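You operate a simulated robot arm through the tools that you are given. There is no shell and no other tool. Be economical: measure what you need, move in short steps, check, and stop when the job is done.

Carry out the task below with a simulated robot arm. There is one attempt and no reset: what you move stays moved.

TASK
Fold the mirror flat, wipe the smudge off and raise it again.
Fine: use the blue cloth and put it back. Set down upright: mirror cloth. Where these are worked on the way, their far stop is far enough and under half their travel is too little: folding mirror. What is to be rubbed or washed off counts as gone when no trace of it is left.

The check looks at the end state, three seconds after you hand in, the way a careful person would. Anything else that was tipped, shoved, dropped, spilled or broken makes it a failure. Flat cloth is picked up by pressing the open fingertips on it (5 to 10 N) and closing them slowly along it; thin cloth reads only 2 to 8 mm in the jaws.

THE ROBOT
A 7-joint arm with a two-finger parallel gripper, fixed in place. Base frame: the origin is at the foot of the arm, x ahead of it, y to its left, z up; the work surface is at about z = 0. Readings come in m, degrees, newtons and seconds.
With the tool pointing down near the work surface it reaches from about 0.22 to 0.58 m from the base axis. Its first joint turns from -66.0 to 66.0 degrees. Payload 2.5 kg.
Tool frame: the origin (TCP) lies between the finger pads and is the grasp point; the fingertips stand 0.023 m ahead of it; z points along the fingers, y is the line along which they close. Largest opening 0.094 m; finger width 0.038, thickness 0.01; the body of the gripper, 0.054 by 0.096 m, starts 0.039 m behind the TCP.
Orientation is told as [roll, pitch, yaw] about the base's x, y, z axes, in that order, counted from this pose: with the fingers straight down and closing along the base's y, the tool's x points along the base's -x, its y along +y and its z along -z.

THE INTERFACE
- The arm moves only by the tool nudge_tool. Its argument "steps" is a list of rows, each a list of 2 entries, a list of its own where there are three numbers: the shift along the tool's x, y, z in m, then the turn, a rotation vector about the tool's x, y, z in degrees. In form: [[[dx, dy, dz], [ax, ay, az]], ...]. A call has 1 to 12 rows; each row shifts and turns the commanded pose from where the row before left it, along the tool's axes as they then stand. "fingers" is the gripper command, from -1 (shut) to 1 (fully open), values between in proportion, set as the call begins (left out, the last holds). A row lasts 0.2 s, in which the tool goes at most 0.05 m and 8.6 degrees; a call with a longer step from one row to the next is refused whole, and so is a gripper value outside its range. Where a pose cannot be reached the arm comes as near as it can. A force on the tool above 40 N (or 10 N above the force at the start of the call, whichever is more), or a blocked arm, ends the call early, and 0.2 s more pass. The fingers move at their own pace (about 0.108 m/s each) and stop on an object; they squeeze with about 24 N. The grip force told is the motor's: it shows also when the fingers shut on nothing. Time passes only in rows, and 0.2 s behind the last, so rows that do not move let the fingers close. The reply holds the time, the measured pose of the TCP, the force on the tool along the base axes, the opening and the grip force, in the units named above and with some noise, with the torque about the TCP (base axes, N m) and any sound that the robot's microphone picked up.
- Cameras (640 x 400 px; columns grow to the right, rows downward): "scene" is fixed at [0.1106, -0.3927, 0.575]; the picture's right is [0.90, -0.43, 0.00], its down [-0.18, -0.38, -0.91] and it looks along [0.39, 0.82, -0.42] (base axes); focal length 372 px, centre (320, 200). "wrist" rides on the gripper at [0.086, 0.016, -0.074] in the tool frame; the picture's right is [-0.18, 0.98, 0.00], its down [-0.58, -0.11, -0.81] and it looks along [-0.79, -0.15, 0.59] (tool axes); focal length 243 px, centre (320, 200). There is no depth. A picture from a camera that has moved, and an enlarged one, comes with that camera's place and axes in the base frame and with its lens. The place of the scene camera against the robot may be out by one fixed shift of up to 0.018 m in any direction.
- camera(camera): a new picture of that camera. The clock stands still meanwhile.
- enlarge(camera, box): a new picture of the part [left, top, right, bottom] of that camera's present view, enlarged. The clock stands still meanwhile.
- job_done(): hands the job in; it is judged then, once.

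Work in short steps. Places have to be worked out from the pictures, the camera data and where the tool is seen: move nearer, look again, correct. Check each grasp and each placing, and mend what went wrong. You have 120 turns and 76 pictures in all, those below and enlarged ones among them. Open the gripper and draw the arm clear of the work before you hand the job in, unless the task says otherwise; then end with one line.

The tools are called after "Emit:" as name(argument=value, ...) on one line, values as JSON. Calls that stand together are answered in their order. nudge_tool: Moves the arm, as the interface text tells. Its arguments: {"type":"object","properties":{"steps":{"type":"array","items":{"type":"array"}},"fingers":{"type":"number"}},"required":["steps"]} The other tools are called the same way: camera (camera) takes a picture; enlarge (camera, box) takes an enlarged picture of a part of a camera's view; job_done () hands the job in.

At the start:

```text
t: 0.0
tool_pos: [0.4519, 0.0578, 0.3124]
tool_rot: [0.0, -0.1, 0.0]
ft_force: [0.3, 0.1, -0.4]
ft_torque: [0.0, 0.0, -0.03]
gripper_width: 0.0937
finger_force: 0.0
```

scene: 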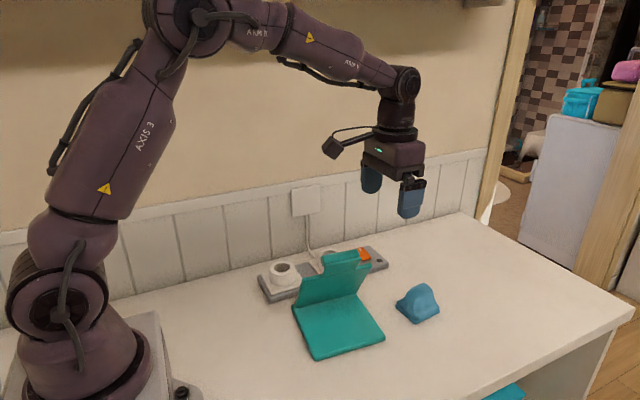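
wrist: 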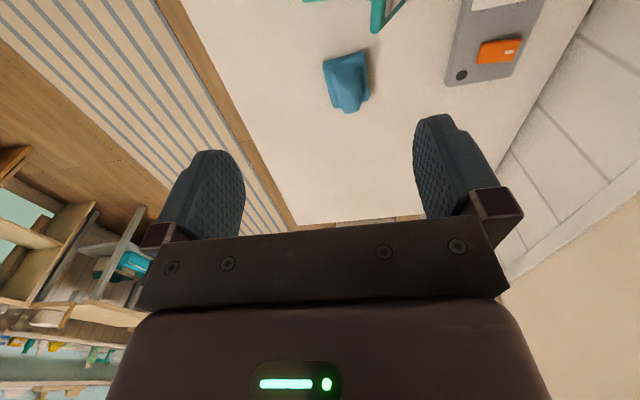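

I take a closer look at the mirror and the cloth first.

Emit:
enlarge(camera="scene", box=[240, 220, 460, 370])

Emit:
enlarge(camera="wrist", box=[220, 0, 540, 200])

```text
2.67 times, centred on (350, 295) of scene
camera zoom: at [0.1106, -0.3927, 0.575], right [0.9, -0.43, 0.0], down [-0.18, -0.38, -0.91], along [0.39, 0.82, -0.42], focal length 991 px, centre (240, -53)
```

zoom: 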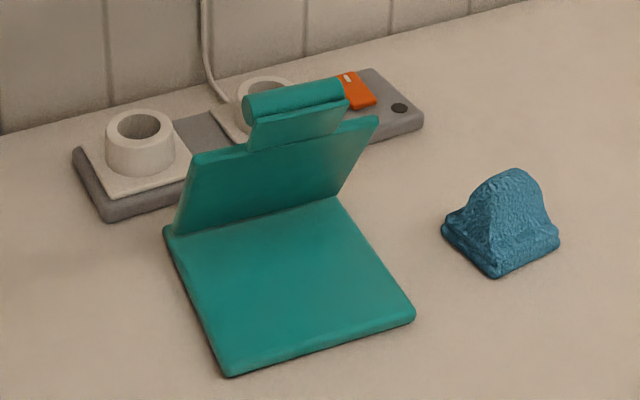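

```text
2.00 times, centred on (380, 100) of wrist
camera zoom: at [0.365, 0.0739, 0.3864], right [0.18, 0.98, 0.0], down [0.58, -0.11, 0.81], along [0.79, -0.15, -0.59], focal length 485 px, centre (200, 400)
```

zoom: 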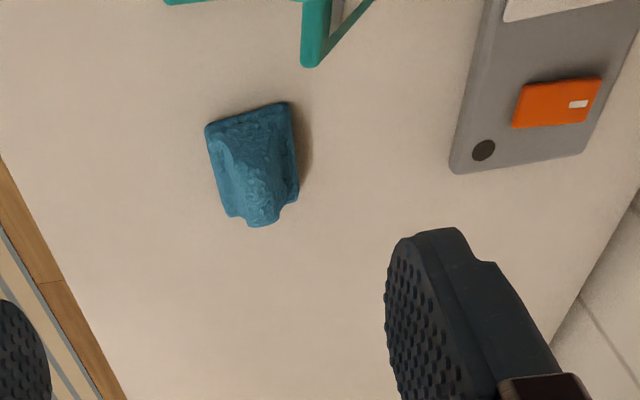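

The lid leans over a base plate about 0.15 × 0.16 m. The hinge is near y≈0.22, and the handle bar is at the lid's top. The cloth is near (0.56, 0.08). I move up and behind, then turn so the wrist camera looks at the lid's far face.

Emit:
nudge_tool(steps=[[[0.008, 0.038, -0.01], [0, 0, 0]], [[0.008, 0.038, -0.01], [0, 0, 0]], [[0.008, 0.038, -0.01], [0, 0, 0]], [[0.008, 0.038, -0.01], [0, 0, 0]], [[0.008, 0.038, -0.01], [0, 0, 0]]])

Emit:
nudge_tool(steps=[[[0, 0, 0], [0, 0, 8.2]], [[0, 0, 0], [0, 0, 8.2]], [[0, 0, 0], [0, 0, 8.2]], [[0, 0, 0], [0, 0, 8.2]], [[0, 0, 0], [0, 0, 8.2]], [[0, 0, 0], [0, 0, 8.2]], [[0, 0, 0], [0, 0, 8.2]], [[0, 0, 0], [0, 0, 8.2]], [[0, 0, 0], [0, 0, 8.2]], [[0, 0, 0], [0, 0, 8.2]], [[0, 0, 0], [0, 0, 8]]])

Emit:
camera(camera="wrist")

```text
t: 1.2
tool_pos: [0.411, 0.2496, 0.3611]
tool_rot: [0.0, 0.1, 0.0]
ft_force: [0.2, -0.6, 0.1]
ft_torque: [0.03, 0.03, 0.01]
gripper_width: 0.0938
finger_force: 0.1
```

```text
t: 3.6
tool_pos: [0.4114, 0.2482, 0.3631]
tool_rot: [0.1, 0.0, -90.3]
ft_force: [0.1, 0.1, -0.9]
ft_torque: [-0.02, -0.01, 0.0]
gripper_width: 0.0939
finger_force: 0.1
```

```text
71 pictures are left
camera wrist: at [0.4277, 0.3343, 0.4362], right [0.98, -0.19, 0.0], down [-0.11, -0.58, 0.81], along [-0.15, -0.79, -0.59], focal length 243 px, centre (320, 200)
```

wrist: 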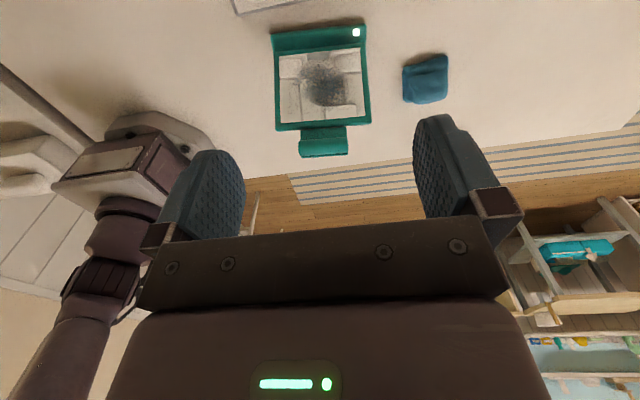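

Emit:
enlarge(camera="wrist", box=[240, 10, 480, 160])

```text
2.67 times, centred on (360, 85) of wrist
camera zoom: at [0.4277, 0.3343, 0.4362], right [0.98, -0.19, 0.0], down [-0.11, -0.58, 0.81], along [-0.15, -0.79, -0.59], focal length 647 px, centre (213, 507)
```

zoom: 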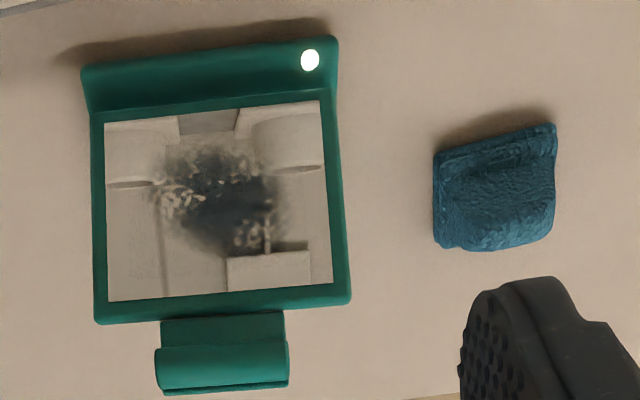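

The mirror is on the upper (far) face, with a smudge in its middle. Using both cameras, the handle bar's centre is at about (0.390, 0.113, 0.183), it is 0.068 m long, and its yaw is about -5°. I'll grip the bar by its ends along x, so I move above it first.

Emit:
nudge_tool(steps=[[[-0.034, -0.005, 0.025], [0, 0, 0]], [[-0.034, -0.005, 0.025], [0, 0, 0]], [[-0.034, -0.005, 0.025], [0, 0, 0]], [[-0.033, -0.006, 0.025], [0, 0, 0]], [[0, 0, 0.01], [0, 0, 5]], [[0, 0, 0], [0, 0, 0]]], fingers=1)

Emit:
camera(camera="wrist")

Emit:
enlarge(camera="scene", box=[220, 160, 460, 310])

```text
t: 5.0
tool_pos: [0.3907, 0.113, 0.252]
tool_rot: [-0.1, -0.1, -95.1]
ft_force: [-0.1, 0.4, 0.0]
ft_torque: [0.01, 0.04, 0.0]
gripper_width: 0.094
finger_force: 0.0
```

```text
69 pictures are left
camera wrist: at [0.4137, 0.1977, 0.326], right [0.96, -0.27, 0.0], down [-0.16, -0.57, 0.81], along [-0.22, -0.78, -0.59], focal length 243 px, centre (320, 200)
```

wrist: 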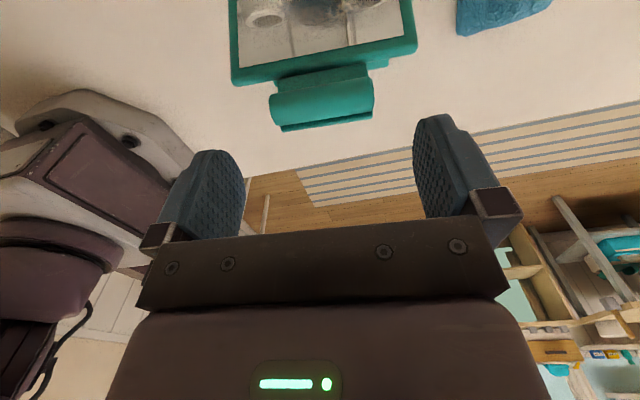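

```text
2.67 times, centred on (340, 235) of scene
camera zoom: at [0.1106, -0.3927, 0.575], right [0.9, -0.43, 0.0], down [-0.18, -0.38, -0.91], along [0.39, 0.82, -0.42], focal length 991 px, centre (267, 107)
```

zoom: 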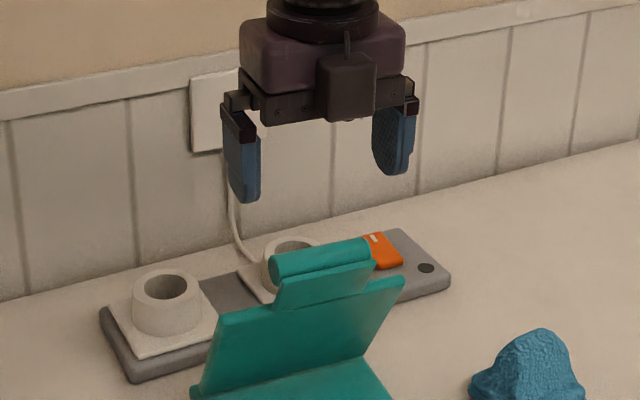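

The bar is centred between the fingers. I descend 0.062 m and close on its ends.

Emit:
nudge_tool(steps=[[[0.001, 0.001, 0.03], [0, 0, 0]], [[0, 0.001, 0.02], [0, 0, 0]], [[0, 0, 0.012], [0, 0, 0]], [[0, 0, 0], [0, 0, 0]]])

Emit:
enlarge(camera="scene", box=[220, 160, 460, 310])

Emit:
camera(camera="wrist")

```text
t: 6.0
tool_pos: [0.3935, 0.1138, 0.1903]
tool_rot: [0.0, 0.0, -95.0]
ft_force: [-0.3, -0.2, 0.5]
ft_torque: [0.03, 0.02, -0.02]
gripper_width: 0.0942
finger_force: 0.0
```

```text
2.67 times, centred on (340, 235) of scene
camera zoom: at [0.1106, -0.3927, 0.575], right [0.9, -0.43, 0.0], down [-0.18, -0.38, -0.91], along [0.39, 0.82, -0.42], focal length 991 px, centre (267, 107)
```

zoom: 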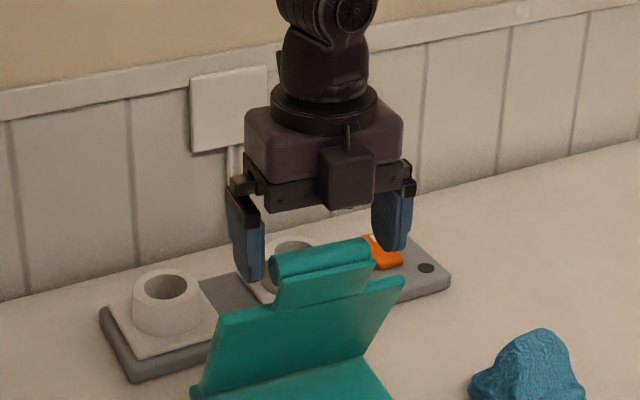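

```text
66 pictures are left
camera wrist: at [0.4164, 0.1979, 0.2635], right [0.96, -0.27, 0.0], down [-0.16, -0.57, 0.81], along [-0.22, -0.78, -0.59], focal length 243 px, centre (320, 200)
```

wrist: 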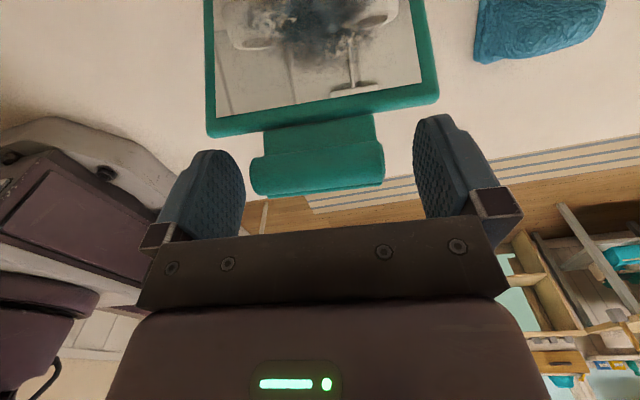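

The bar appears a little lower and nearer the front, at about y 0.108, z 0.177. I adjust and close.

Emit:
nudge_tool(steps=[[[-0.005, -0.001, 0.009], [0, 0, 0]], [[0, 0, 0], [0, 0, 0]]])

Emit:
nudge_tool(steps=[[[0, 0, 0], [0, 0, 0]], [[0, 0, 0], [0, 0, 0]], [[0, 0, 0], [0, 0, 0]]], fingers=-1)

Emit:
camera(camera="wrist")

Emit:
enlarge(camera="scene", box=[220, 160, 460, 310])

```text
t: 6.6
tool_pos: [0.3918, 0.1092, 0.1812]
tool_rot: [0.0, 0.1, -95.0]
ft_force: [0.5, 1.0, -1.1]
ft_torque: [-0.02, -0.02, 0.0]
gripper_width: 0.094
finger_force: 0.0
```

```text
t: 7.4
tool_pos: [0.3912, 0.1094, 0.1805]
tool_rot: [-0.2, -0.1, -95.0]
ft_force: [-8.7, -1.4, 3.4]
ft_torque: [-0.08, 0.69, 0.01]
gripper_width: 0.0701
finger_force: 23.6
```

```text
65 pictures are left
camera wrist: at [0.4143, 0.1931, 0.2543], right [0.96, -0.27, 0.0], down [-0.16, -0.57, 0.81], along [-0.22, -0.78, -0.59], focal length 243 px, centre (320, 200)
```

wrist: 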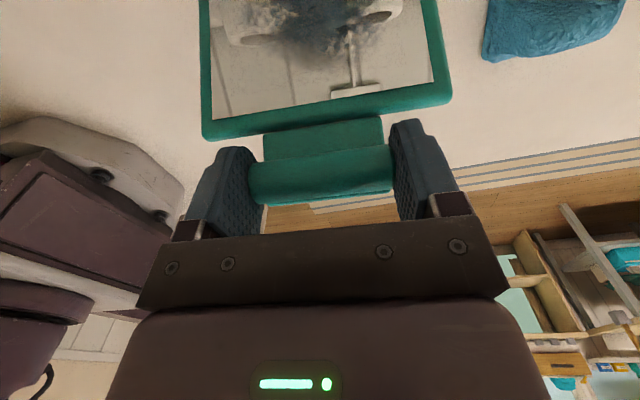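

```text
2.67 times, centred on (340, 235) of scene
camera zoom: at [0.1105, -0.3927, 0.575], right [0.9, -0.43, 0.0], down [-0.18, -0.38, -0.91], along [0.39, 0.82, -0.42], focal length 991 px, centre (267, 107)
```

zoom: 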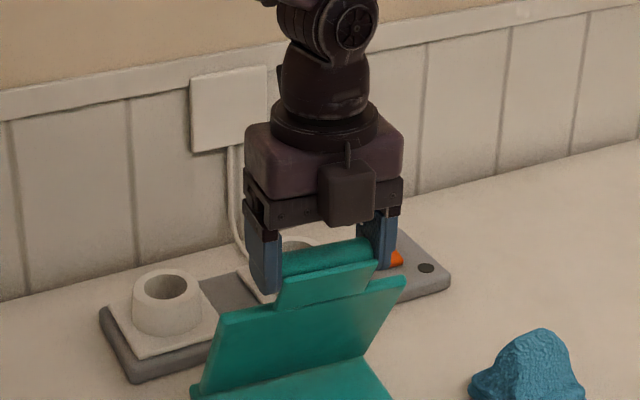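

The bar is gripped (70 mm, 24 N). I start along the arc about the hinge (y≈0.19, z≈0.015), going forward and down in small steps.

Emit:
nudge_tool(steps=[[[-0.009, -0.0015, 0.0055], [0, 0, 0]], [[-0.009, 0, 0.006], [0, 0, 0]], [[-0.009, 0, 0.006], [0, 0, 0]], [[-0.009, 0, 0.0065], [0, 0, 0]], [[0, 0, 0], [0, 0, 0]]])

Emit:
enlarge(camera="scene", box=[220, 160, 460, 310])

```text
t: 8.6
tool_pos: [0.3872, 0.0738, 0.1577]
tool_rot: [0.1, 0.0, -95.1]
ft_force: [1.1, 4.3, -0.7]
ft_torque: [-0.06, -0.01, 0.0]
gripper_width: 0.0699
finger_force: 23.4
```

```text
2.67 times, centred on (340, 235) of scene
camera zoom: at [0.1106, -0.3927, 0.575], right [0.9, -0.43, 0.0], down [-0.18, -0.38, -0.91], along [0.39, 0.82, -0.42], focal length 991 px, centre (267, 107)
```

zoom: 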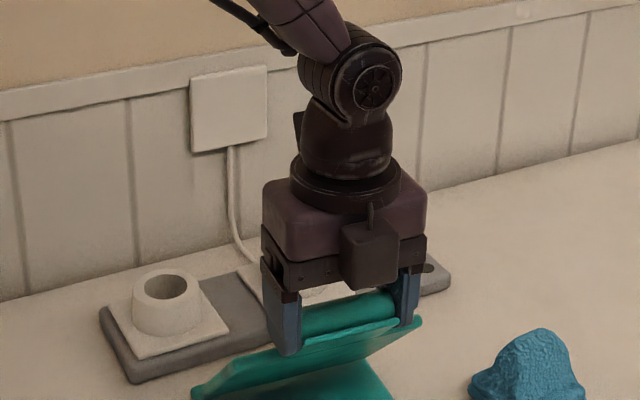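

Folding goes smoothly with low forces, so I continue the arc.

Emit:
nudge_tool(steps=[[[-0.0112, 0, 0.0112], [0, 0, 0]], [[-0.0112, 0, 0.0112], [0, 0, 0]], [[-0.0091, 0, 0.013], [0, 0, 0]], [[-0.0091, 0, 0.013], [0, 0, 0]], [[0, 0, 0], [0, 0, 0]]])

Emit:
nudge_tool(steps=[[[-0.0067, 0, 0.0144], [0, 0, 0]], [[-0.0067, 0, 0.0144], [0, 0, 0]], [[0, 0, 0], [0, 0, 0]]])

Emit:
camera(camera="scene")

Emit:
camera(camera="wrist")

```text
t: 9.8
tool_pos: [0.3841, 0.033, 0.11]
tool_rot: [0.0, 0.0, -94.9]
ft_force: [2.3, 3.4, 2.1]
ft_torque: [0.71, -0.14, -0.21]
gripper_width: 0.0695
finger_force: 24.1
```

```text
t: 10.6
tool_pos: [0.3826, 0.0194, 0.0803]
tool_rot: [-0.1, -0.1, -94.8]
ft_force: [1.9, 8.0, -1.2]
ft_torque: [0.57, -0.17, -0.21]
gripper_width: 0.0698
finger_force: 24.1
```

```text
62 pictures are left
```

scene: 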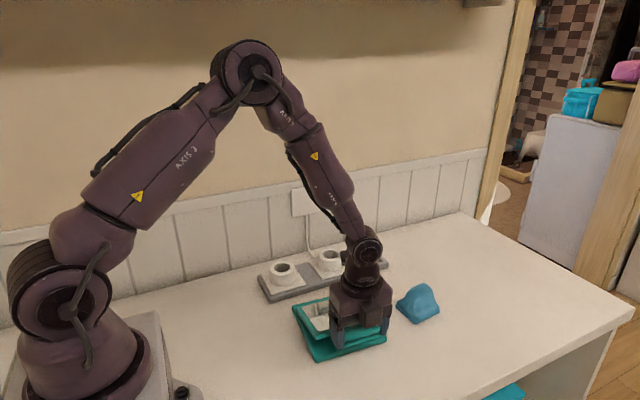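

```text
61 pictures are left
camera wrist: at [0.4054, 0.1035, 0.1541], right [0.96, -0.27, 0.0], down [-0.16, -0.57, 0.81], along [-0.22, -0.78, -0.59], focal length 243 px, centre (320, 200)
```

wrist: 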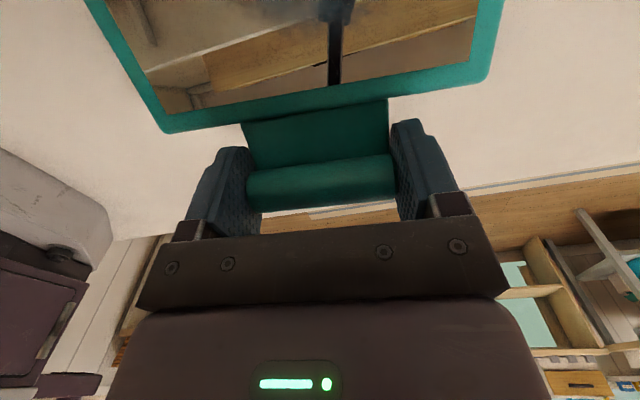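

Force in y is +8 N, so I'm slightly too far forward. I continue mostly downward.

Emit:
nudge_tool(steps=[[[-0.002, 0, 0.013], [0, 0, 0]], [[-0.002, 0, 0.013], [0, 0, 0]], [[0, 0, 0], [0, 0, 0]]])

Emit:
nudge_tool(steps=[[[0, 0, 0.008], [0, 0, 0]], [[0, 0, 0.006], [0, 0, 0]], [[0, 0, 0], [0, 0, 0]]])

Emit:
enlarge(camera="scene", box=[260, 250, 460, 375])

```text
t: 11.4
tool_pos: [0.3819, 0.0144, 0.0544]
tool_rot: [0.0, -0.1, -95.1]
ft_force: [3.6, -9.8, 2.8]
ft_torque: [0.46, 0.57, 0.08]
gripper_width: 0.0692
finger_force: 23.0
```

```text
t: 12.2
tool_pos: [0.3825, 0.0165, 0.0398]
tool_rot: [-0.1, 0.0, -94.9]
ft_force: [-4.0, -7.2, 2.8]
ft_torque: [0.46, -0.16, -0.06]
gripper_width: 0.0699
finger_force: 23.2
```

```text
3.20 times, centred on (360, 312) of scene
camera zoom: at [0.1105, -0.3927, 0.575], right [0.9, -0.43, 0.0], down [-0.18, -0.38, -0.91], along [0.39, 0.82, -0.42], focal length 1190 px, centre (192, -160)
```

zoom: 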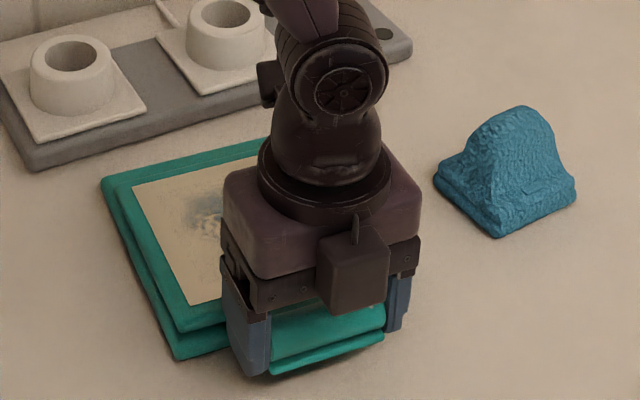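

Nearly flat, with a small gap left. I go down a bit more.

Emit:
nudge_tool(steps=[[[-0.002, 0, 0.004], [0, 0, 0]], [[0, 0, 0.004], [0, 0, 0]], [[0, 0, 0.003], [0, 0, 0]], [[0, 0, 0], [0, 0, 0]]])

Emit:
enlarge(camera="scene", box=[260, 250, 460, 375])

```text
t: 13.2
tool_pos: [0.3835, 0.0144, 0.0299]
tool_rot: [0.1, 0.1, -94.9]
ft_force: [-1.3, 8.0, 14.5]
ft_torque: [-0.02, 0.21, 0.39]
gripper_width: 0.0701
finger_force: 24.0
```

```text
3.20 times, centred on (360, 312) of scene
camera zoom: at [0.1105, -0.3927, 0.575], right [0.9, -0.43, 0.0], down [-0.18, -0.38, -0.91], along [0.39, 0.82, -0.42], focal length 1190 px, centre (192, -160)
```

zoom: 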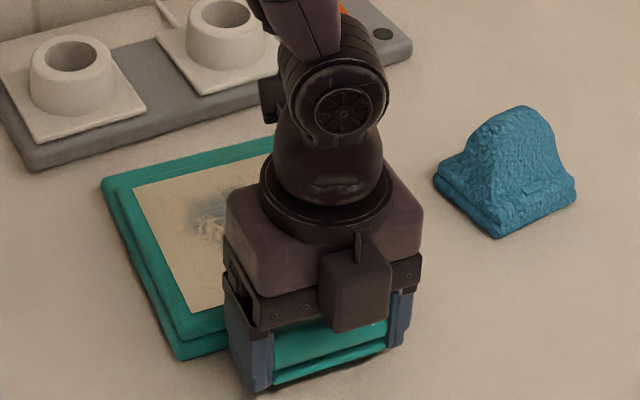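

The lid is at its stop (14.5 N upward). I release and rise, then look at the result.

Emit:
nudge_tool(steps=[[[0, 0, -0.002], [0, 0, 0]], [[0, 0, 0], [0, 0, 0]], [[0, 0, 0], [0, 0, 0]]], fingers=1)

Emit:
nudge_tool(steps=[[[0, 0, -0.02], [0, 0, 0]], [[0, 0, -0.04], [0, 0, 0]], [[0, 0, -0.045], [0, 0, 0]], [[0, 0, -0.045], [0, 0, 0]], [[0.03, 0, -0.03], [0, 0, 0]], [[0.04, 0, -0.01], [0, 0, 0]], [[0.04, 0, 0], [0, 0, 0]]])

Emit:
camera(camera="wrist")

Emit:
enlarge(camera="scene", box=[260, 250, 460, 375])

```text
t: 14.0
tool_pos: [0.3827, 0.0134, 0.0316]
tool_rot: [0.1, 0.0, -94.9]
ft_force: [-0.1, -0.4, 0.0]
ft_torque: [0.0, -0.01, 0.0]
gripper_width: 0.0939
finger_force: 0.2
```

```text
t: 15.6
tool_pos: [0.3936, 0.1226, 0.2202]
tool_rot: [-0.1, 0.0, -95.0]
ft_force: [0.1, -0.2, -0.1]
ft_torque: [-0.01, 0.01, 0.0]
gripper_width: 0.094
finger_force: 0.1
```

```text
58 pictures are left
camera wrist: at [0.4172, 0.2076, 0.2943], right [0.96, -0.27, 0.0], down [-0.16, -0.57, 0.81], along [-0.22, -0.78, -0.59], focal length 243 px, centre (320, 200)
```

wrist: 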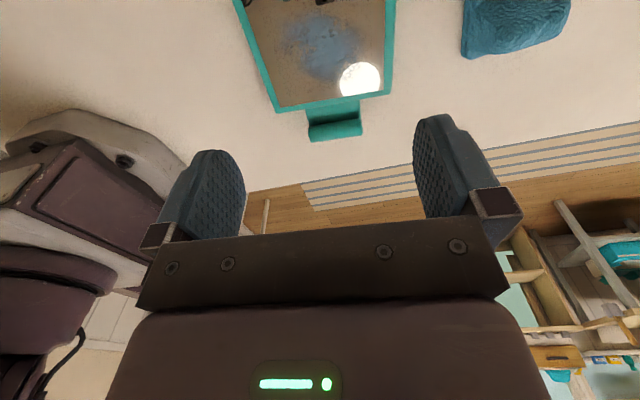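

```text
3.20 times, centred on (360, 312) of scene
camera zoom: at [0.1105, -0.3928, 0.575], right [0.9, -0.43, 0.0], down [-0.18, -0.38, -0.91], along [0.39, 0.82, -0.42], focal length 1190 px, centre (192, -160)
```

zoom: 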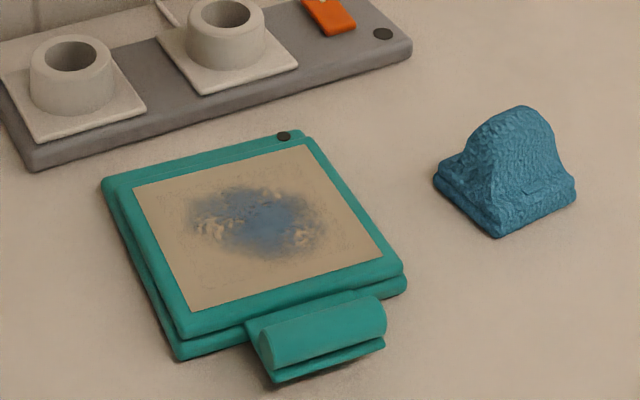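

The lid is flat. The smudge covers about x 0.34–0.43, y 0.07–0.145. The cloth is at about (0.575, 0.09). I move over to inspect the cloth's shape.

Emit:
nudge_tool(steps=[[[0.0, 0.045, 0], [0, 0, -5]], [[0, 0.045, 0], [0, 0, 0]], [[0, 0.045, 0], [0, 0, 0]], [[0, 0.005, 0], [0, 0, 0]]])

Emit:
camera(camera="wrist")

Emit:
enlarge(camera="scene", box=[370, 260, 466, 320])

```text
t: 16.6
tool_pos: [0.5338, 0.1183, 0.22]
tool_rot: [0.0, 0.0, -90.0]
ft_force: [-0.4, 0.5, -0.1]
ft_torque: [-0.01, -0.01, 0.0]
gripper_width: 0.0937
finger_force: 0.1
```

```text
56 pictures are left
camera wrist: at [0.5486, 0.204, 0.294], right [0.98, -0.18, 0.0], down [-0.11, -0.58, 0.81], along [-0.15, -0.79, -0.59], focal length 243 px, centre (320, 200)
```

wrist: 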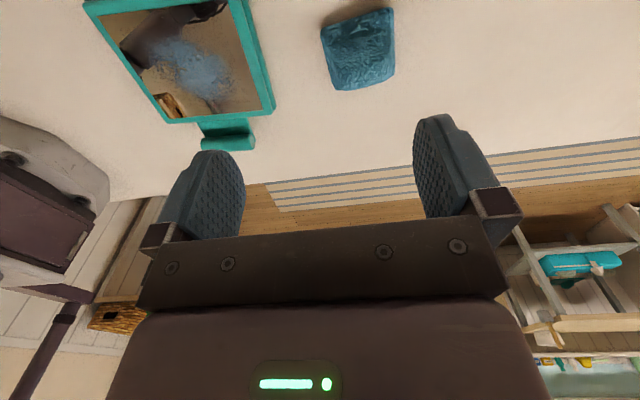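

```text
6.67 times, centred on (418, 290) of scene
camera zoom: at [0.1106, -0.3927, 0.575], right [0.9, -0.43, 0.0], down [-0.18, -0.38, -0.91], along [0.39, 0.82, -0.42], focal length 2478 px, centre (-333, -400)
```

zoom: 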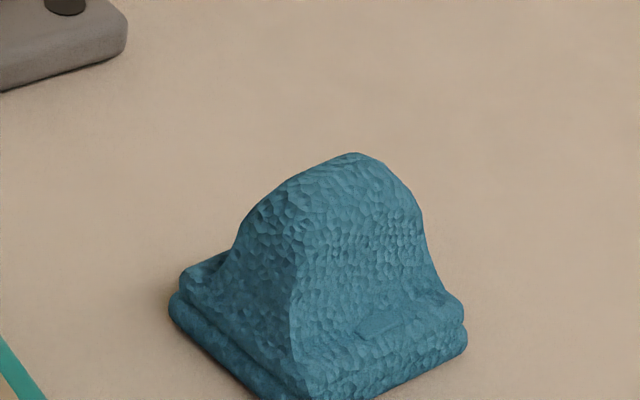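

Emit:
enlarge(camera="wrist", box=[300, 0, 420, 100])

```text
4.00 times, centred on (360, 50) of wrist
camera zoom: at [0.5486, 0.204, 0.294], right [0.98, -0.18, 0.0], down [-0.11, -0.58, 0.81], along [-0.15, -0.79, -0.59], focal length 970 px, centre (160, 800)
```

zoom: 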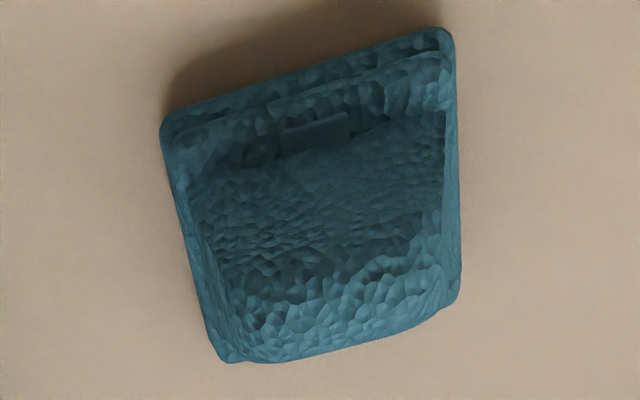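

The cloth is a pad of about 0.075 × 0.06 m with a ridge (top ≈0.07) running along x. It is yawed about +6° and centred near (0.57, 0.085). I turn the tool to yaw +6 to pinch the ridge along y.

Emit:
nudge_tool(steps=[[[0, 0, 0], [0, 0, -8]], [[0, 0, 0], [0, 0, -8]], [[0, 0, 0], [0, 0, -8]], [[0, 0, 0], [0, 0, -8]], [[0, 0, 0], [0, 0, -8]], [[0, 0, 0], [0, 0, -8]], [[0, 0, 0], [0, 0, -8]], [[0, 0, 0], [0, 0, -8]], [[0, 0, 0], [0, 0, -8]], [[0, 0, 0], [0, 0, -8]], [[0, 0, 0], [0, 0, -8]], [[0, 0, 0], [0, 0, -8]]])

Emit:
nudge_tool(steps=[[[-0.02, -0.033, 0.02], [0, 0, 0]], [[-0.01, -0.004, 0.04], [0, 0, 0]], [[0, 0, 0.03], [0, 0, 0]], [[0, 0, 0], [0, 0, 0]]])

Emit:
camera(camera="wrist")

Emit:
enlarge(camera="scene", box=[350, 200, 510, 325])

```text
t: 19.2
tool_pos: [0.5315, 0.1197, 0.2205]
tool_rot: [0.0, 0.0, 6.2]
ft_force: [-0.5, 0.5, -0.2]
ft_torque: [0.01, 0.0, 0.02]
gripper_width: 0.0939
finger_force: 0.0
```

```text
t: 20.2
tool_pos: [0.5657, 0.0854, 0.1304]
tool_rot: [0.0, 0.0, 5.9]
ft_force: [0.3, -0.3, -0.6]
ft_torque: [0.01, 0.0, -0.01]
gripper_width: 0.094
finger_force: 0.0
```

```text
53 pictures are left
camera wrist: at [0.4767, 0.0922, 0.2042], right [0.08, 1.0, 0.0], down [0.59, -0.05, 0.81], along [0.8, -0.06, -0.59], focal length 243 px, centre (320, 200)
```

wrist: 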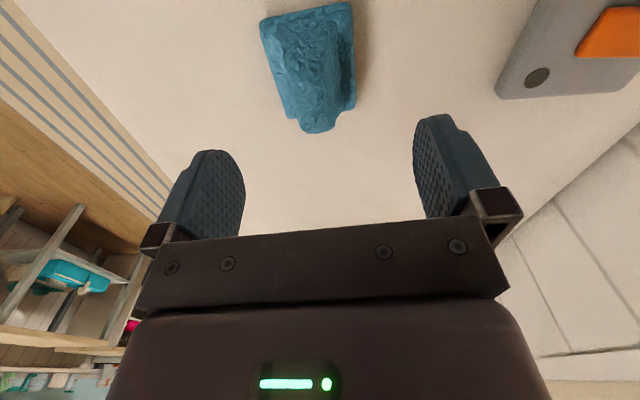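

```text
3.20 times, centred on (430, 262) of scene
camera zoom: at [0.1106, -0.3927, 0.575], right [0.9, -0.43, 0.0], down [-0.18, -0.38, -0.91], along [0.39, 0.82, -0.42], focal length 1190 px, centre (-32, 0)
```

zoom: 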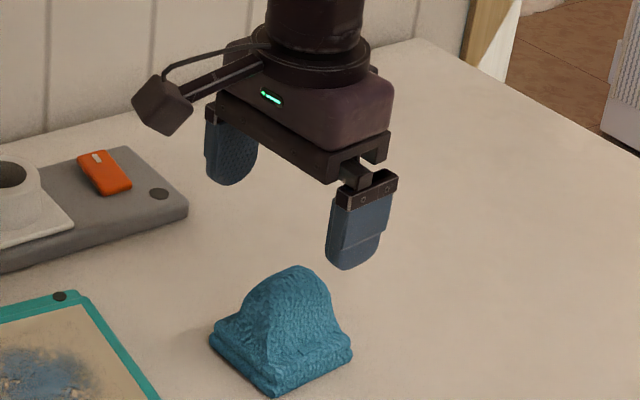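

The cloth's centre is at about (0.567, 0.082), so I descend around the ridge with a 3 mm correction.

Emit:
nudge_tool(steps=[[[0, -0.003, 0.03], [0, 0, 0]], [[0, 0, 0.03], [0, 0, 0]], [[0, 0, 0.018], [0, 0, 0]], [[0, 0, 0], [0, 0, 0]]])

Emit:
enlarge(camera="scene", box=[350, 200, 510, 325])

Emit:
camera(camera="wrist")

```text
t: 21.2
tool_pos: [0.5645, 0.0828, 0.0531]
tool_rot: [0.0, 0.1, 6.0]
ft_force: [-0.1, 0.0, -1.0]
ft_torque: [0.03, 0.02, -0.02]
gripper_width: 0.0942
finger_force: 0.0
```

```text
3.20 times, centred on (430, 262) of scene
camera zoom: at [0.1106, -0.3927, 0.575], right [0.9, -0.43, 0.0], down [-0.18, -0.38, -0.91], along [0.39, 0.82, -0.42], focal length 1190 px, centre (-32, 0)
```

zoom: 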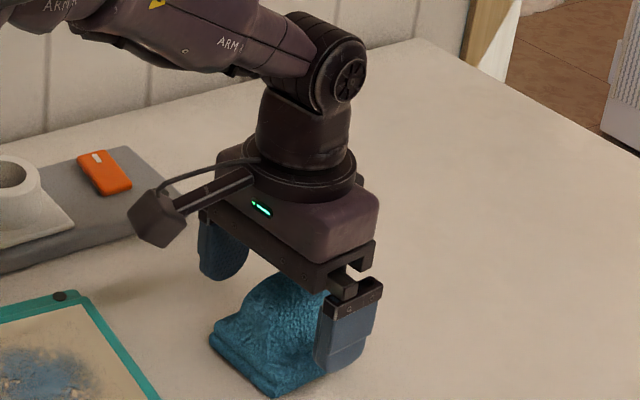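

```text
50 pictures are left
camera wrist: at [0.4772, 0.0893, 0.1267], right [0.08, 1.0, 0.0], down [0.59, -0.05, 0.81], along [0.8, -0.06, -0.59], focal length 243 px, centre (320, 200)
```

wrist: 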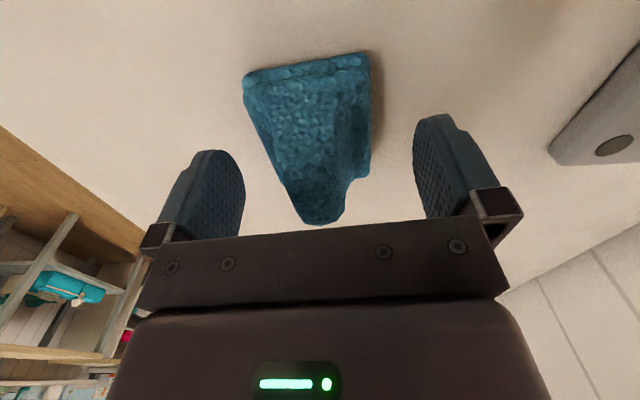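

The ridge is between the fingers. I lower 4 mm more and close.

Emit:
nudge_tool(steps=[[[0, 0, 0.004], [0, 0, 0]], [[0, 0, 0], [0, 0, 0]], [[0, 0, 0], [0, 0, 0]], [[0, 0, 0], [0, 0, 0]]], fingers=-1)

Emit:
enlarge(camera="scene", box=[350, 200, 510, 325])

Emit:
camera(camera="wrist")

```text
t: 22.2
tool_pos: [0.5654, 0.0833, 0.05]
tool_rot: [0.0, -0.2, 5.9]
ft_force: [0.9, -0.6, 1.9]
ft_torque: [-0.03, -0.02, -0.02]
gripper_width: 0.0256
finger_force: 23.9
```

```text
3.20 times, centred on (430, 262) of scene
camera zoom: at [0.1105, -0.3927, 0.575], right [0.9, -0.43, 0.0], down [-0.18, -0.38, -0.91], along [0.39, 0.82, -0.42], focal length 1190 px, centre (-32, 0)
```

zoom: 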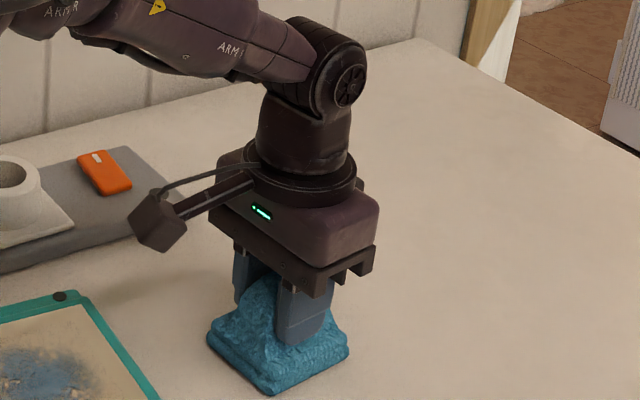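

```text
48 pictures are left
camera wrist: at [0.4775, 0.0889, 0.1235], right [0.08, 1.0, 0.0], down [0.59, -0.05, 0.81], along [0.8, -0.06, -0.59], focal length 243 px, centre (320, 200)
```

wrist: 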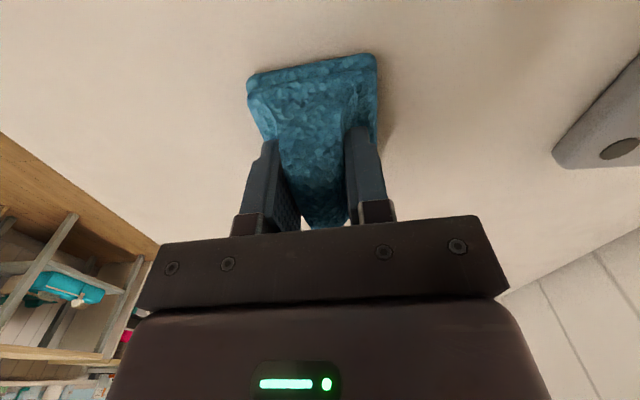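

The cloth is gripped (25.6 mm). Its home pose is TCP (0.5654, 0.0833, 0.050) at yaw 5.9. I lift and carry it over the mirror.

Emit:
nudge_tool(steps=[[[0, 0, -0.02], [0, 0, 0]], [[0, 0, -0.03], [0, 0, 0]], [[0, 0, -0.03], [0, 0, 0]], [[0.03, 0.007, 0], [0, 0, 0]], [[0.038, 0.009, 0], [0, 0, 0]], [[0.038, 0.009, 0], [0, 0, 0]], [[0.038, 0.009, 0], [0, 0, 0]], [[0.033, 0.0064, 0], [0, 0, 0]], [[0, 0, 0.02], [0, 0, 0]], [[0, 0, 0], [0, 0, 0]]])

Emit:
camera(camera="wrist")

Emit:
enlarge(camera="scene", box=[260, 240, 460, 365])

```text
t: 24.4
tool_pos: [0.3843, 0.1042, 0.1102]
tool_rot: [0.0, 0.0, 6.0]
ft_force: [-0.2, 0.2, -0.3]
ft_torque: [0.0, 0.04, -0.01]
gripper_width: 0.0254
finger_force: 24.0
```

```text
47 pictures are left
camera wrist: at [0.2958, 0.1104, 0.184], right [0.08, 1.0, 0.0], down [0.59, -0.05, 0.81], along [0.8, -0.06, -0.59], focal length 243 px, centre (320, 200)
```

wrist: 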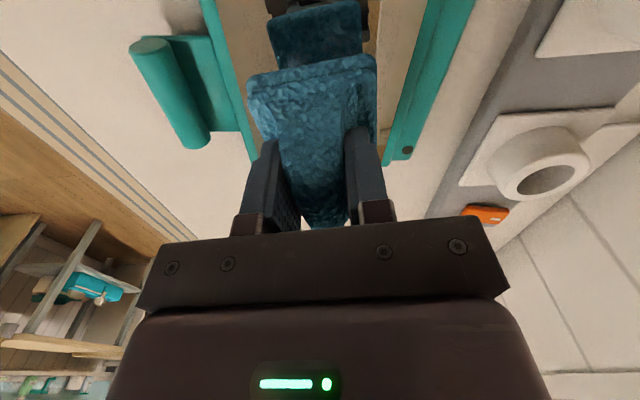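

```text
3.20 times, centred on (360, 302) of scene
camera zoom: at [0.1106, -0.3927, 0.575], right [0.9, -0.43, 0.0], down [-0.18, -0.38, -0.91], along [0.39, 0.82, -0.42], focal length 1190 px, centre (192, -128)
```

zoom: 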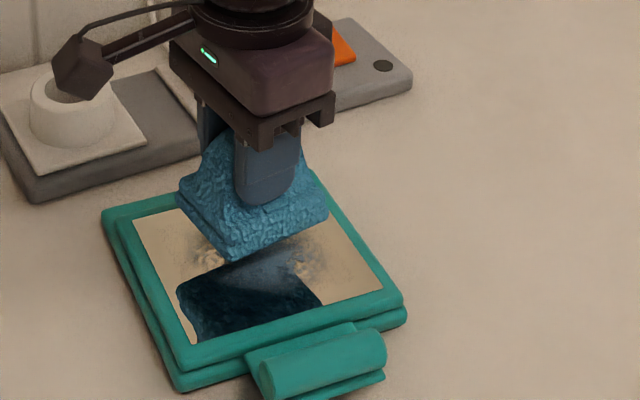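

The cloth is over the smudge. I descend in small steps until contact.

Emit:
nudge_tool(steps=[[[0, 0, 0.015], [0, 0, 0]], [[0, 0, 0.005], [0, 0, 0]], [[0, 0, 0.004], [0, 0, 0]], [[0, 0, 0], [0, 0, 0]]])

Emit:
nudge_tool(steps=[[[0, 0, 0.003], [0, 0, 0]], [[0, 0, 0], [0, 0, 0]]])

Emit:
enlarge(camera="scene", box=[260, 240, 460, 365])

```text
t: 25.4
tool_pos: [0.3849, 0.1033, 0.0858]
tool_rot: [0.0, 0.0, 6.0]
ft_force: [0.1, 0.4, -0.6]
ft_torque: [0.01, 0.01, 0.0]
gripper_width: 0.0254
finger_force: 24.1
```

```text
t: 26.0
tool_pos: [0.3848, 0.1037, 0.083]
tool_rot: [0.0, 0.0, 6.0]
ft_force: [-0.1, 0.0, -1.0]
ft_torque: [0.01, 0.0, 0.0]
gripper_width: 0.0255
finger_force: 23.9
```

```text
3.20 times, centred on (360, 302) of scene
camera zoom: at [0.1106, -0.3927, 0.575], right [0.9, -0.43, 0.0], down [-0.18, -0.38, -0.91], along [0.39, 0.82, -0.42], focal length 1190 px, centre (192, -128)
```

zoom: 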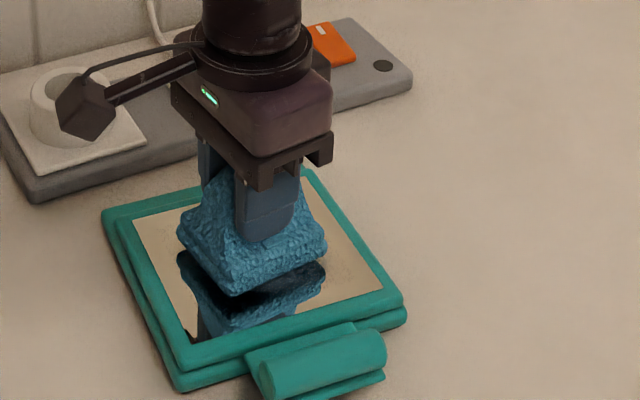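

There is still a gap, about 8 mm judging by the reflection. I continue down.

Emit:
nudge_tool(steps=[[[0, 0, 0.004], [0, 0, 0]], [[0, 0, 0.002], [0, 0, 0]], [[0, 0, 0], [0, 0, 0]]])

Emit:
nudge_tool(steps=[[[0, 0, 0.002], [0, 0, 0]], [[0, 0, 0.002], [0, 0, 0]], [[0, 0, 0], [0, 0, 0]]])

```text
t: 26.8
tool_pos: [0.3849, 0.1037, 0.0761]
tool_rot: [0.0, -0.1, 6.0]
ft_force: [-1.5, 0.4, 1.8]
ft_torque: [0.06, -0.04, -0.01]
gripper_width: 0.0256
finger_force: 23.5
```

```text
t: 27.6
tool_pos: [0.3856, 0.1043, 0.075]
tool_rot: [-0.1, -0.4, 6.0]
ft_force: [-2.6, -1.7, 27.2]
ft_torque: [0.07, -0.04, -0.03]
gripper_width: 0.0257
finger_force: 24.1
```

Contact is at TCP z≈0.076, with 27 N now. I back off 2 mm and wipe in strokes across the smudge.

Emit:
nudge_tool(steps=[[[0, 0, -0.002], [0, 0, 0]], [[0.014, 0, 0], [0, 0, 0]], [[0.014, 0, 0], [0, 0, 0]], [[-0.014, 0, 0], [0, 0, 0]], [[-0.014, 0, 0], [0, 0, 0]], [[-0.014, 0, 0], [0, 0, 0]], [[-0.014, 0, 0], [0, 0, 0]], [[0, 0, 0], [0, 0, 0]]])

```text
t: 29.4
tool_pos: [0.4132, 0.1077, 0.0734]
tool_rot: [0.0, -0.1, 6.0]
ft_force: [-6.1, -0.5, 14.5]
ft_torque: [0.08, -0.11, -0.01]
gripper_width: 0.0254
finger_force: 23.9
```

Contact is a steady 14 N. I continue the raster to the +y side, then the -y side.

Emit:
nudge_tool(steps=[[[0, 0.014, 0], [0, 0, 0]], [[0.014, 0, 0], [0, 0, 0]], [[0.014, 0, 0], [0, 0, 0]], [[0.014, 0, 0], [0, 0, 0]], [[0.014, 0, 0], [0, 0, 0]], [[0, 0.012, 0], [0, 0, 0]], [[-0.014, 0, 0], [0, 0, 0]], [[-0.014, 0, 0], [0, 0, 0]], [[-0.014, 0, 0], [0, 0, 0]], [[-0.014, 0, 0], [0, 0, 0]], [[0, -0.013, 0], [0, 0, 0]], [[0, -0.013, 0], [0, 0, 0]]])

Emit:
nudge_tool(steps=[[[0, -0.014, 0], [0, 0, 0]], [[0.014, 0, 0], [0, 0, 0]], [[0.014, 0, 0], [0, 0, 0]], [[0.014, 0, 0], [0, 0, 0]], [[0.014, 0, 0], [0, 0, 0]], [[0, -0.01, 0], [0, 0, 0]], [[-0.014, 0, 0], [0, 0, 0]], [[-0.014, 0, 0], [0, 0, 0]], [[-0.014, 0, 0], [0, 0, 0]], [[-0.014, 0, 0], [0, 0, 0]], [[0, 0.012, 0], [0, 0, 0]], [[0, 0.012, 0], [0, 0, 0]]])

```text
t: 32.0
tool_pos: [0.4142, 0.1074, 0.0741]
tool_rot: [-0.1, -0.1, 5.9]
ft_force: [0.6, 3.7, 6.9]
ft_torque: [0.13, -0.06, 0.05]
gripper_width: 0.0254
finger_force: 24.0
```

```text
t: 34.6
tool_pos: [0.4133, 0.1078, 0.0746]
tool_rot: [0.0, 0.1, 6.0]
ft_force: [0.3, -1.8, 2.5]
ft_torque: [-0.06, -0.09, -0.04]
gripper_width: 0.0254
finger_force: 23.8
```

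I lift and move aside to inspect the glass.

Emit:
nudge_tool(steps=[[[0, 0, -0.03], [0, 0, 0]], [[0, 0, -0.03], [0, 0, 0]], [[-0.04, 0, 0], [0, 0, 0]], [[-0.04, 0, 0], [0, 0, 0]], [[-0.04, 0, 0], [0, 0, 0]], [[0, 0, 0], [0, 0, 0]]])

Emit:
enlarge(camera="scene", box=[270, 265, 430, 365])

```text
t: 36.0
tool_pos: [0.5325, 0.1207, 0.1333]
tool_rot: [0.0, 0.1, 6.0]
ft_force: [-0.4, 0.3, 0.6]
ft_torque: [0.0, -0.02, 0.02]
gripper_width: 0.0255
finger_force: 24.2
```

```text
4.00 times, centred on (350, 315) of scene
camera zoom: at [0.1106, -0.3927, 0.575], right [0.9, -0.43, 0.0], down [-0.18, -0.38, -0.91], along [0.39, 0.82, -0.42], focal length 1487 px, centre (200, -260)
```

zoom: 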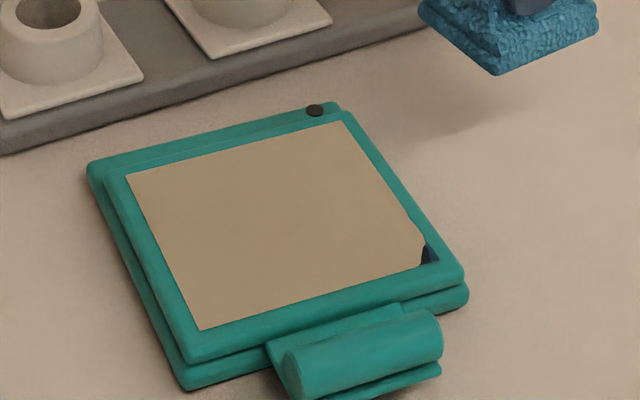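

The glass looks clean. The dark spot in the corner is probably a reflection of the arm. I move above the cloth's home and check again.

Emit:
nudge_tool(steps=[[[-0.0144, -0.0203, 0], [0, 0, 0]], [[-0.0144, -0.0203, 0], [0, 0, 0]], [[0, 0, 0], [0, 0, 0]]])

Emit:
enlarge(camera="scene", box=[270, 265, 430, 365])

```text
t: 36.8
tool_pos: [0.567, 0.0829, 0.1347]
tool_rot: [0.0, 0.0, 6.0]
ft_force: [0.0, -0.1, -1.0]
ft_torque: [-0.01, 0.03, 0.0]
gripper_width: 0.0257
finger_force: 24.0
```

```text
4.00 times, centred on (350, 315) of scene
camera zoom: at [0.1106, -0.3927, 0.575], right [0.9, -0.43, 0.0], down [-0.18, -0.38, -0.91], along [0.39, 0.82, -0.42], focal length 1487 px, centre (200, -260)
```

zoom: 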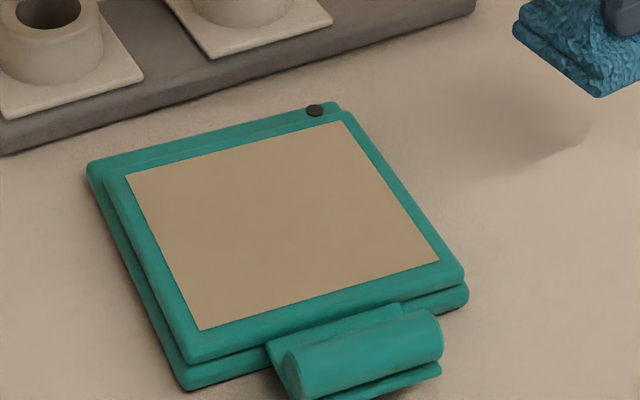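

The glass is fully clean. Now I lower the cloth to its home spot.

Emit:
nudge_tool(steps=[[[0.0015, 0, 0.03], [0, 0, 0]], [[0, 0, 0.03], [0, 0, 0]], [[0, 0, 0.015], [0, 0, 0]], [[0, 0, 0.007], [0, 0, 0]], [[0, 0, 0], [0, 0, 0]]])

Emit:
nudge_tool(steps=[[[0, 0, 0.002], [0, 0, 0]], [[0, 0, 0], [0, 0, 0]]])

```text
t: 38.0
tool_pos: [0.564, 0.082, 0.0515]
tool_rot: [0.0, 0.0, 6.1]
ft_force: [0.0, 0.7, 0.2]
ft_torque: [0.03, -0.01, -0.05]
gripper_width: 0.0256
finger_force: 24.3
```

```text
t: 38.6
tool_pos: [0.5642, 0.0829, 0.0509]
tool_rot: [0.1, 0.0, 6.0]
ft_force: [-0.4, -0.1, 0.1]
ft_torque: [0.01, -0.01, -0.04]
gripper_width: 0.0257
finger_force: 23.8
```

Emit:
nudge_tool(steps=[[[0, 0, 0.002], [0, 0, 0]], [[0, 0, 0], [0, 0, 0]]])

Emit:
enlarge(camera="scene", box=[350, 200, 510, 325])

```text
t: 39.2
tool_pos: [0.5643, 0.0836, 0.0473]
tool_rot: [0.0, 0.1, 6.0]
ft_force: [-1.5, 0.2, 0.0]
ft_torque: [0.0, 0.0, 0.01]
gripper_width: 0.0256
finger_force: 24.1
```

```text
3.20 times, centred on (430, 262) of scene
camera zoom: at [0.1106, -0.3927, 0.575], right [0.9, -0.43, 0.0], down [-0.18, -0.38, -0.91], along [0.39, 0.82, -0.42], focal length 1190 px, centre (-32, 0)
```

zoom: 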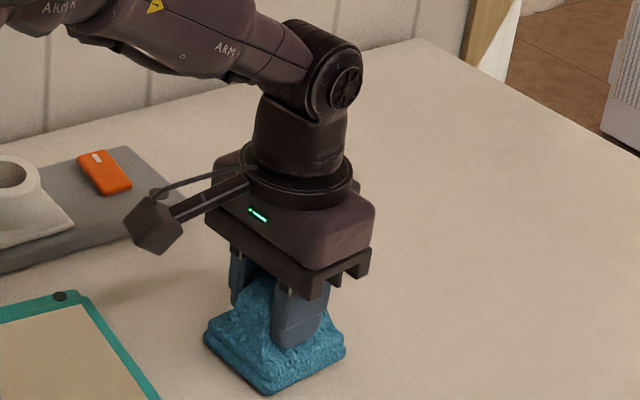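

No contact yet, because the cloth shifted slightly up in the grip. I ease down further.

Emit:
nudge_tool(steps=[[[0, 0, 0.0015], [0, 0, 0]], [[0, 0, 0], [0, 0, 0]]])

Emit:
nudge_tool(steps=[[[0, 0, 0.0015], [0, 0, 0]], [[0, 0, 0], [0, 0, 0]]])

```text
t: 39.8
tool_pos: [0.5627, 0.0832, 0.0473]
tool_rot: [-0.1, -0.2, 6.1]
ft_force: [-3.7, -2.4, 9.5]
ft_torque: [-0.04, 0.21, 0.02]
gripper_width: 0.0256
finger_force: 23.7
```

```text
t: 40.4
tool_pos: [0.5649, 0.0835, 0.0459]
tool_rot: [0.0, -0.2, 6.0]
ft_force: [-5.7, -1.8, 22.2]
ft_torque: [-0.04, 0.37, 0.0]
gripper_width: 0.0255
finger_force: 24.1
```

Contact is made. I back up 2.5 mm to relax the force, open, and rise.

Emit:
nudge_tool(steps=[[[0, 0, -0.0025], [0, 0, 0]], [[0, 0, 0], [0, 0, 0]]])

Emit:
nudge_tool(steps=[[[0, 0, 0], [0, 0, 0]], [[0, 0, 0], [0, 0, 0]], [[0, 0, 0], [0, 0, 0]], [[0, 0, -0.02], [0, 0, 0]], [[0, 0, -0.04], [0, 0, 0]], [[0, 0, -0.045], [0, 0, 0]], [[0, 0, -0.045], [0, 0, 0]], [[0.03, 0, -0.02], [0, 0, 0]]], fingers=1)

Emit:
enlarge(camera="scene", box=[260, 230, 460, 365])

```text
t: 41.0
tool_pos: [0.5638, 0.0839, 0.0477]
tool_rot: [0.0, 0.1, 6.0]
ft_force: [3.0, 1.1, 7.0]
ft_torque: [0.07, -0.42, 0.1]
gripper_width: 0.0257
finger_force: 23.9
```

```text
t: 42.8
tool_pos: [0.5361, 0.0817, 0.2171]
tool_rot: [-0.1, 0.0, 6.0]
ft_force: [0.3, 0.5, 0.8]
ft_torque: [-0.02, -0.02, -0.02]
gripper_width: 0.0938
finger_force: 0.1
```

```text
2.96 times, centred on (360, 298) of scene
camera zoom: at [0.1106, -0.3927, 0.575], right [0.9, -0.43, 0.0], down [-0.18, -0.38, -0.91], along [0.39, 0.82, -0.42], focal length 1101 px, centre (202, -89)
```

zoom: 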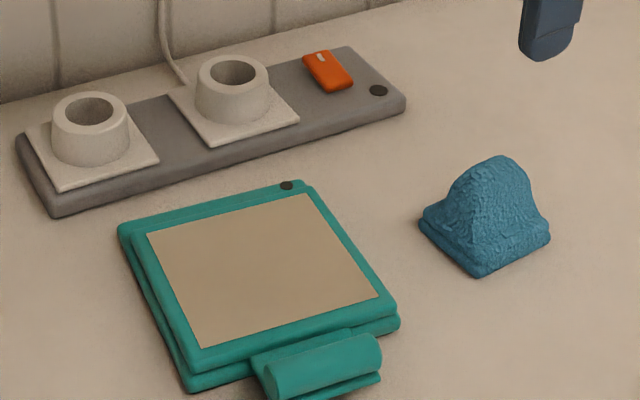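

The cloth is back upright. Next I rotate to yaw -95 and go above the bar.

Emit:
nudge_tool(steps=[[[0, 0, 0], [0, 0, 8.42]], [[0, 0, 0], [0, 0, 8.42]], [[0, 0, 0], [0, 0, 8.42]], [[0, 0, 0], [0, 0, 8.42]], [[0, 0, 0], [0, 0, 8.42]], [[0, 0, 0], [0, 0, 8.42]], [[0, 0, 0], [0, 0, 8.42]], [[0, 0, 0], [0, 0, 8.42]], [[0, 0, 0], [0, 0, 8.42]], [[0, 0, 0], [0, 0, 8.42]], [[0, 0, 0], [0, 0, 8.42]], [[0, 0, 0], [0, 0, 8.42]]])

```text
t: 45.4
tool_pos: [0.5339, 0.0799, 0.2179]
tool_rot: [0.1, 0.0, -95.1]
ft_force: [0.4, 0.8, -0.7]
ft_torque: [0.01, 0.02, -0.01]
gripper_width: 0.0941
finger_force: 0.0
```

Emit:
nudge_tool(steps=[[[-0.0158, -0.0289, 0.01], [0, 0, 0]], [[-0.0158, -0.0289, 0.02], [0, 0, 0]], [[-0.0158, -0.0289, 0.02], [0, 0, 0]], [[-0.0158, -0.0289, 0.02], [0, 0, 0]], [[-0.0158, -0.029, 0.03], [0, 0, 0]], [[0, 0, 0], [0, 0, 0]]])

Emit:
camera(camera="wrist")

```text
t: 46.8
tool_pos: [0.3835, 0.0126, 0.1194]
tool_rot: [0.1, 0.0, -95.0]
ft_force: [0.8, -0.1, 0.6]
ft_torque: [0.0, 0.02, 0.0]
gripper_width: 0.0937
finger_force: 0.1
```

```text
40 pictures are left
camera wrist: at [0.4064, 0.0967, 0.1925], right [0.96, -0.27, 0.0], down [-0.16, -0.57, 0.81], along [-0.22, -0.78, -0.59], focal length 243 px, centre (320, 200)
```

wrist: 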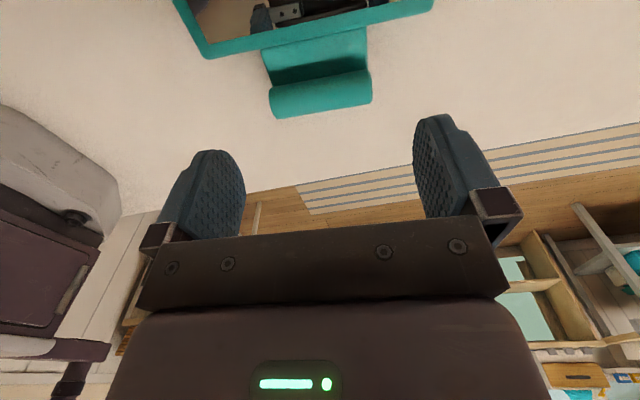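

Aligned. I descend to the release height and close on the bar ends.

Emit:
nudge_tool(steps=[[[0, 0, 0.03], [0, 0, 0]], [[0, 0, 0.03], [0, 0, 0]], [[0.001, 0, 0.018], [0, 0, 0]], [[0, 0, 0.009], [0, 0, 0]], [[0, 0, 0], [0, 0, 0]]])

Emit:
nudge_tool(steps=[[[0, 0, 0], [0, 0, 0]], [[0, 0, 0], [0, 0, 0]], [[0, 0, 0], [0, 0, 0]]], fingers=-1)

```text
t: 48.0
tool_pos: [0.3834, 0.0152, 0.0315]
tool_rot: [-0.1, 0.0, -95.1]
ft_force: [-0.1, -0.1, 0.3]
ft_torque: [-0.02, 0.0, 0.0]
gripper_width: 0.0937
finger_force: 0.0
```

```text
t: 48.8
tool_pos: [0.3839, 0.0128, 0.0313]
tool_rot: [0.0, 0.0, -95.0]
ft_force: [-0.8, 0.2, 0.3]
ft_torque: [-0.23, 0.11, 0.2]
gripper_width: 0.0701
finger_force: 24.0
```

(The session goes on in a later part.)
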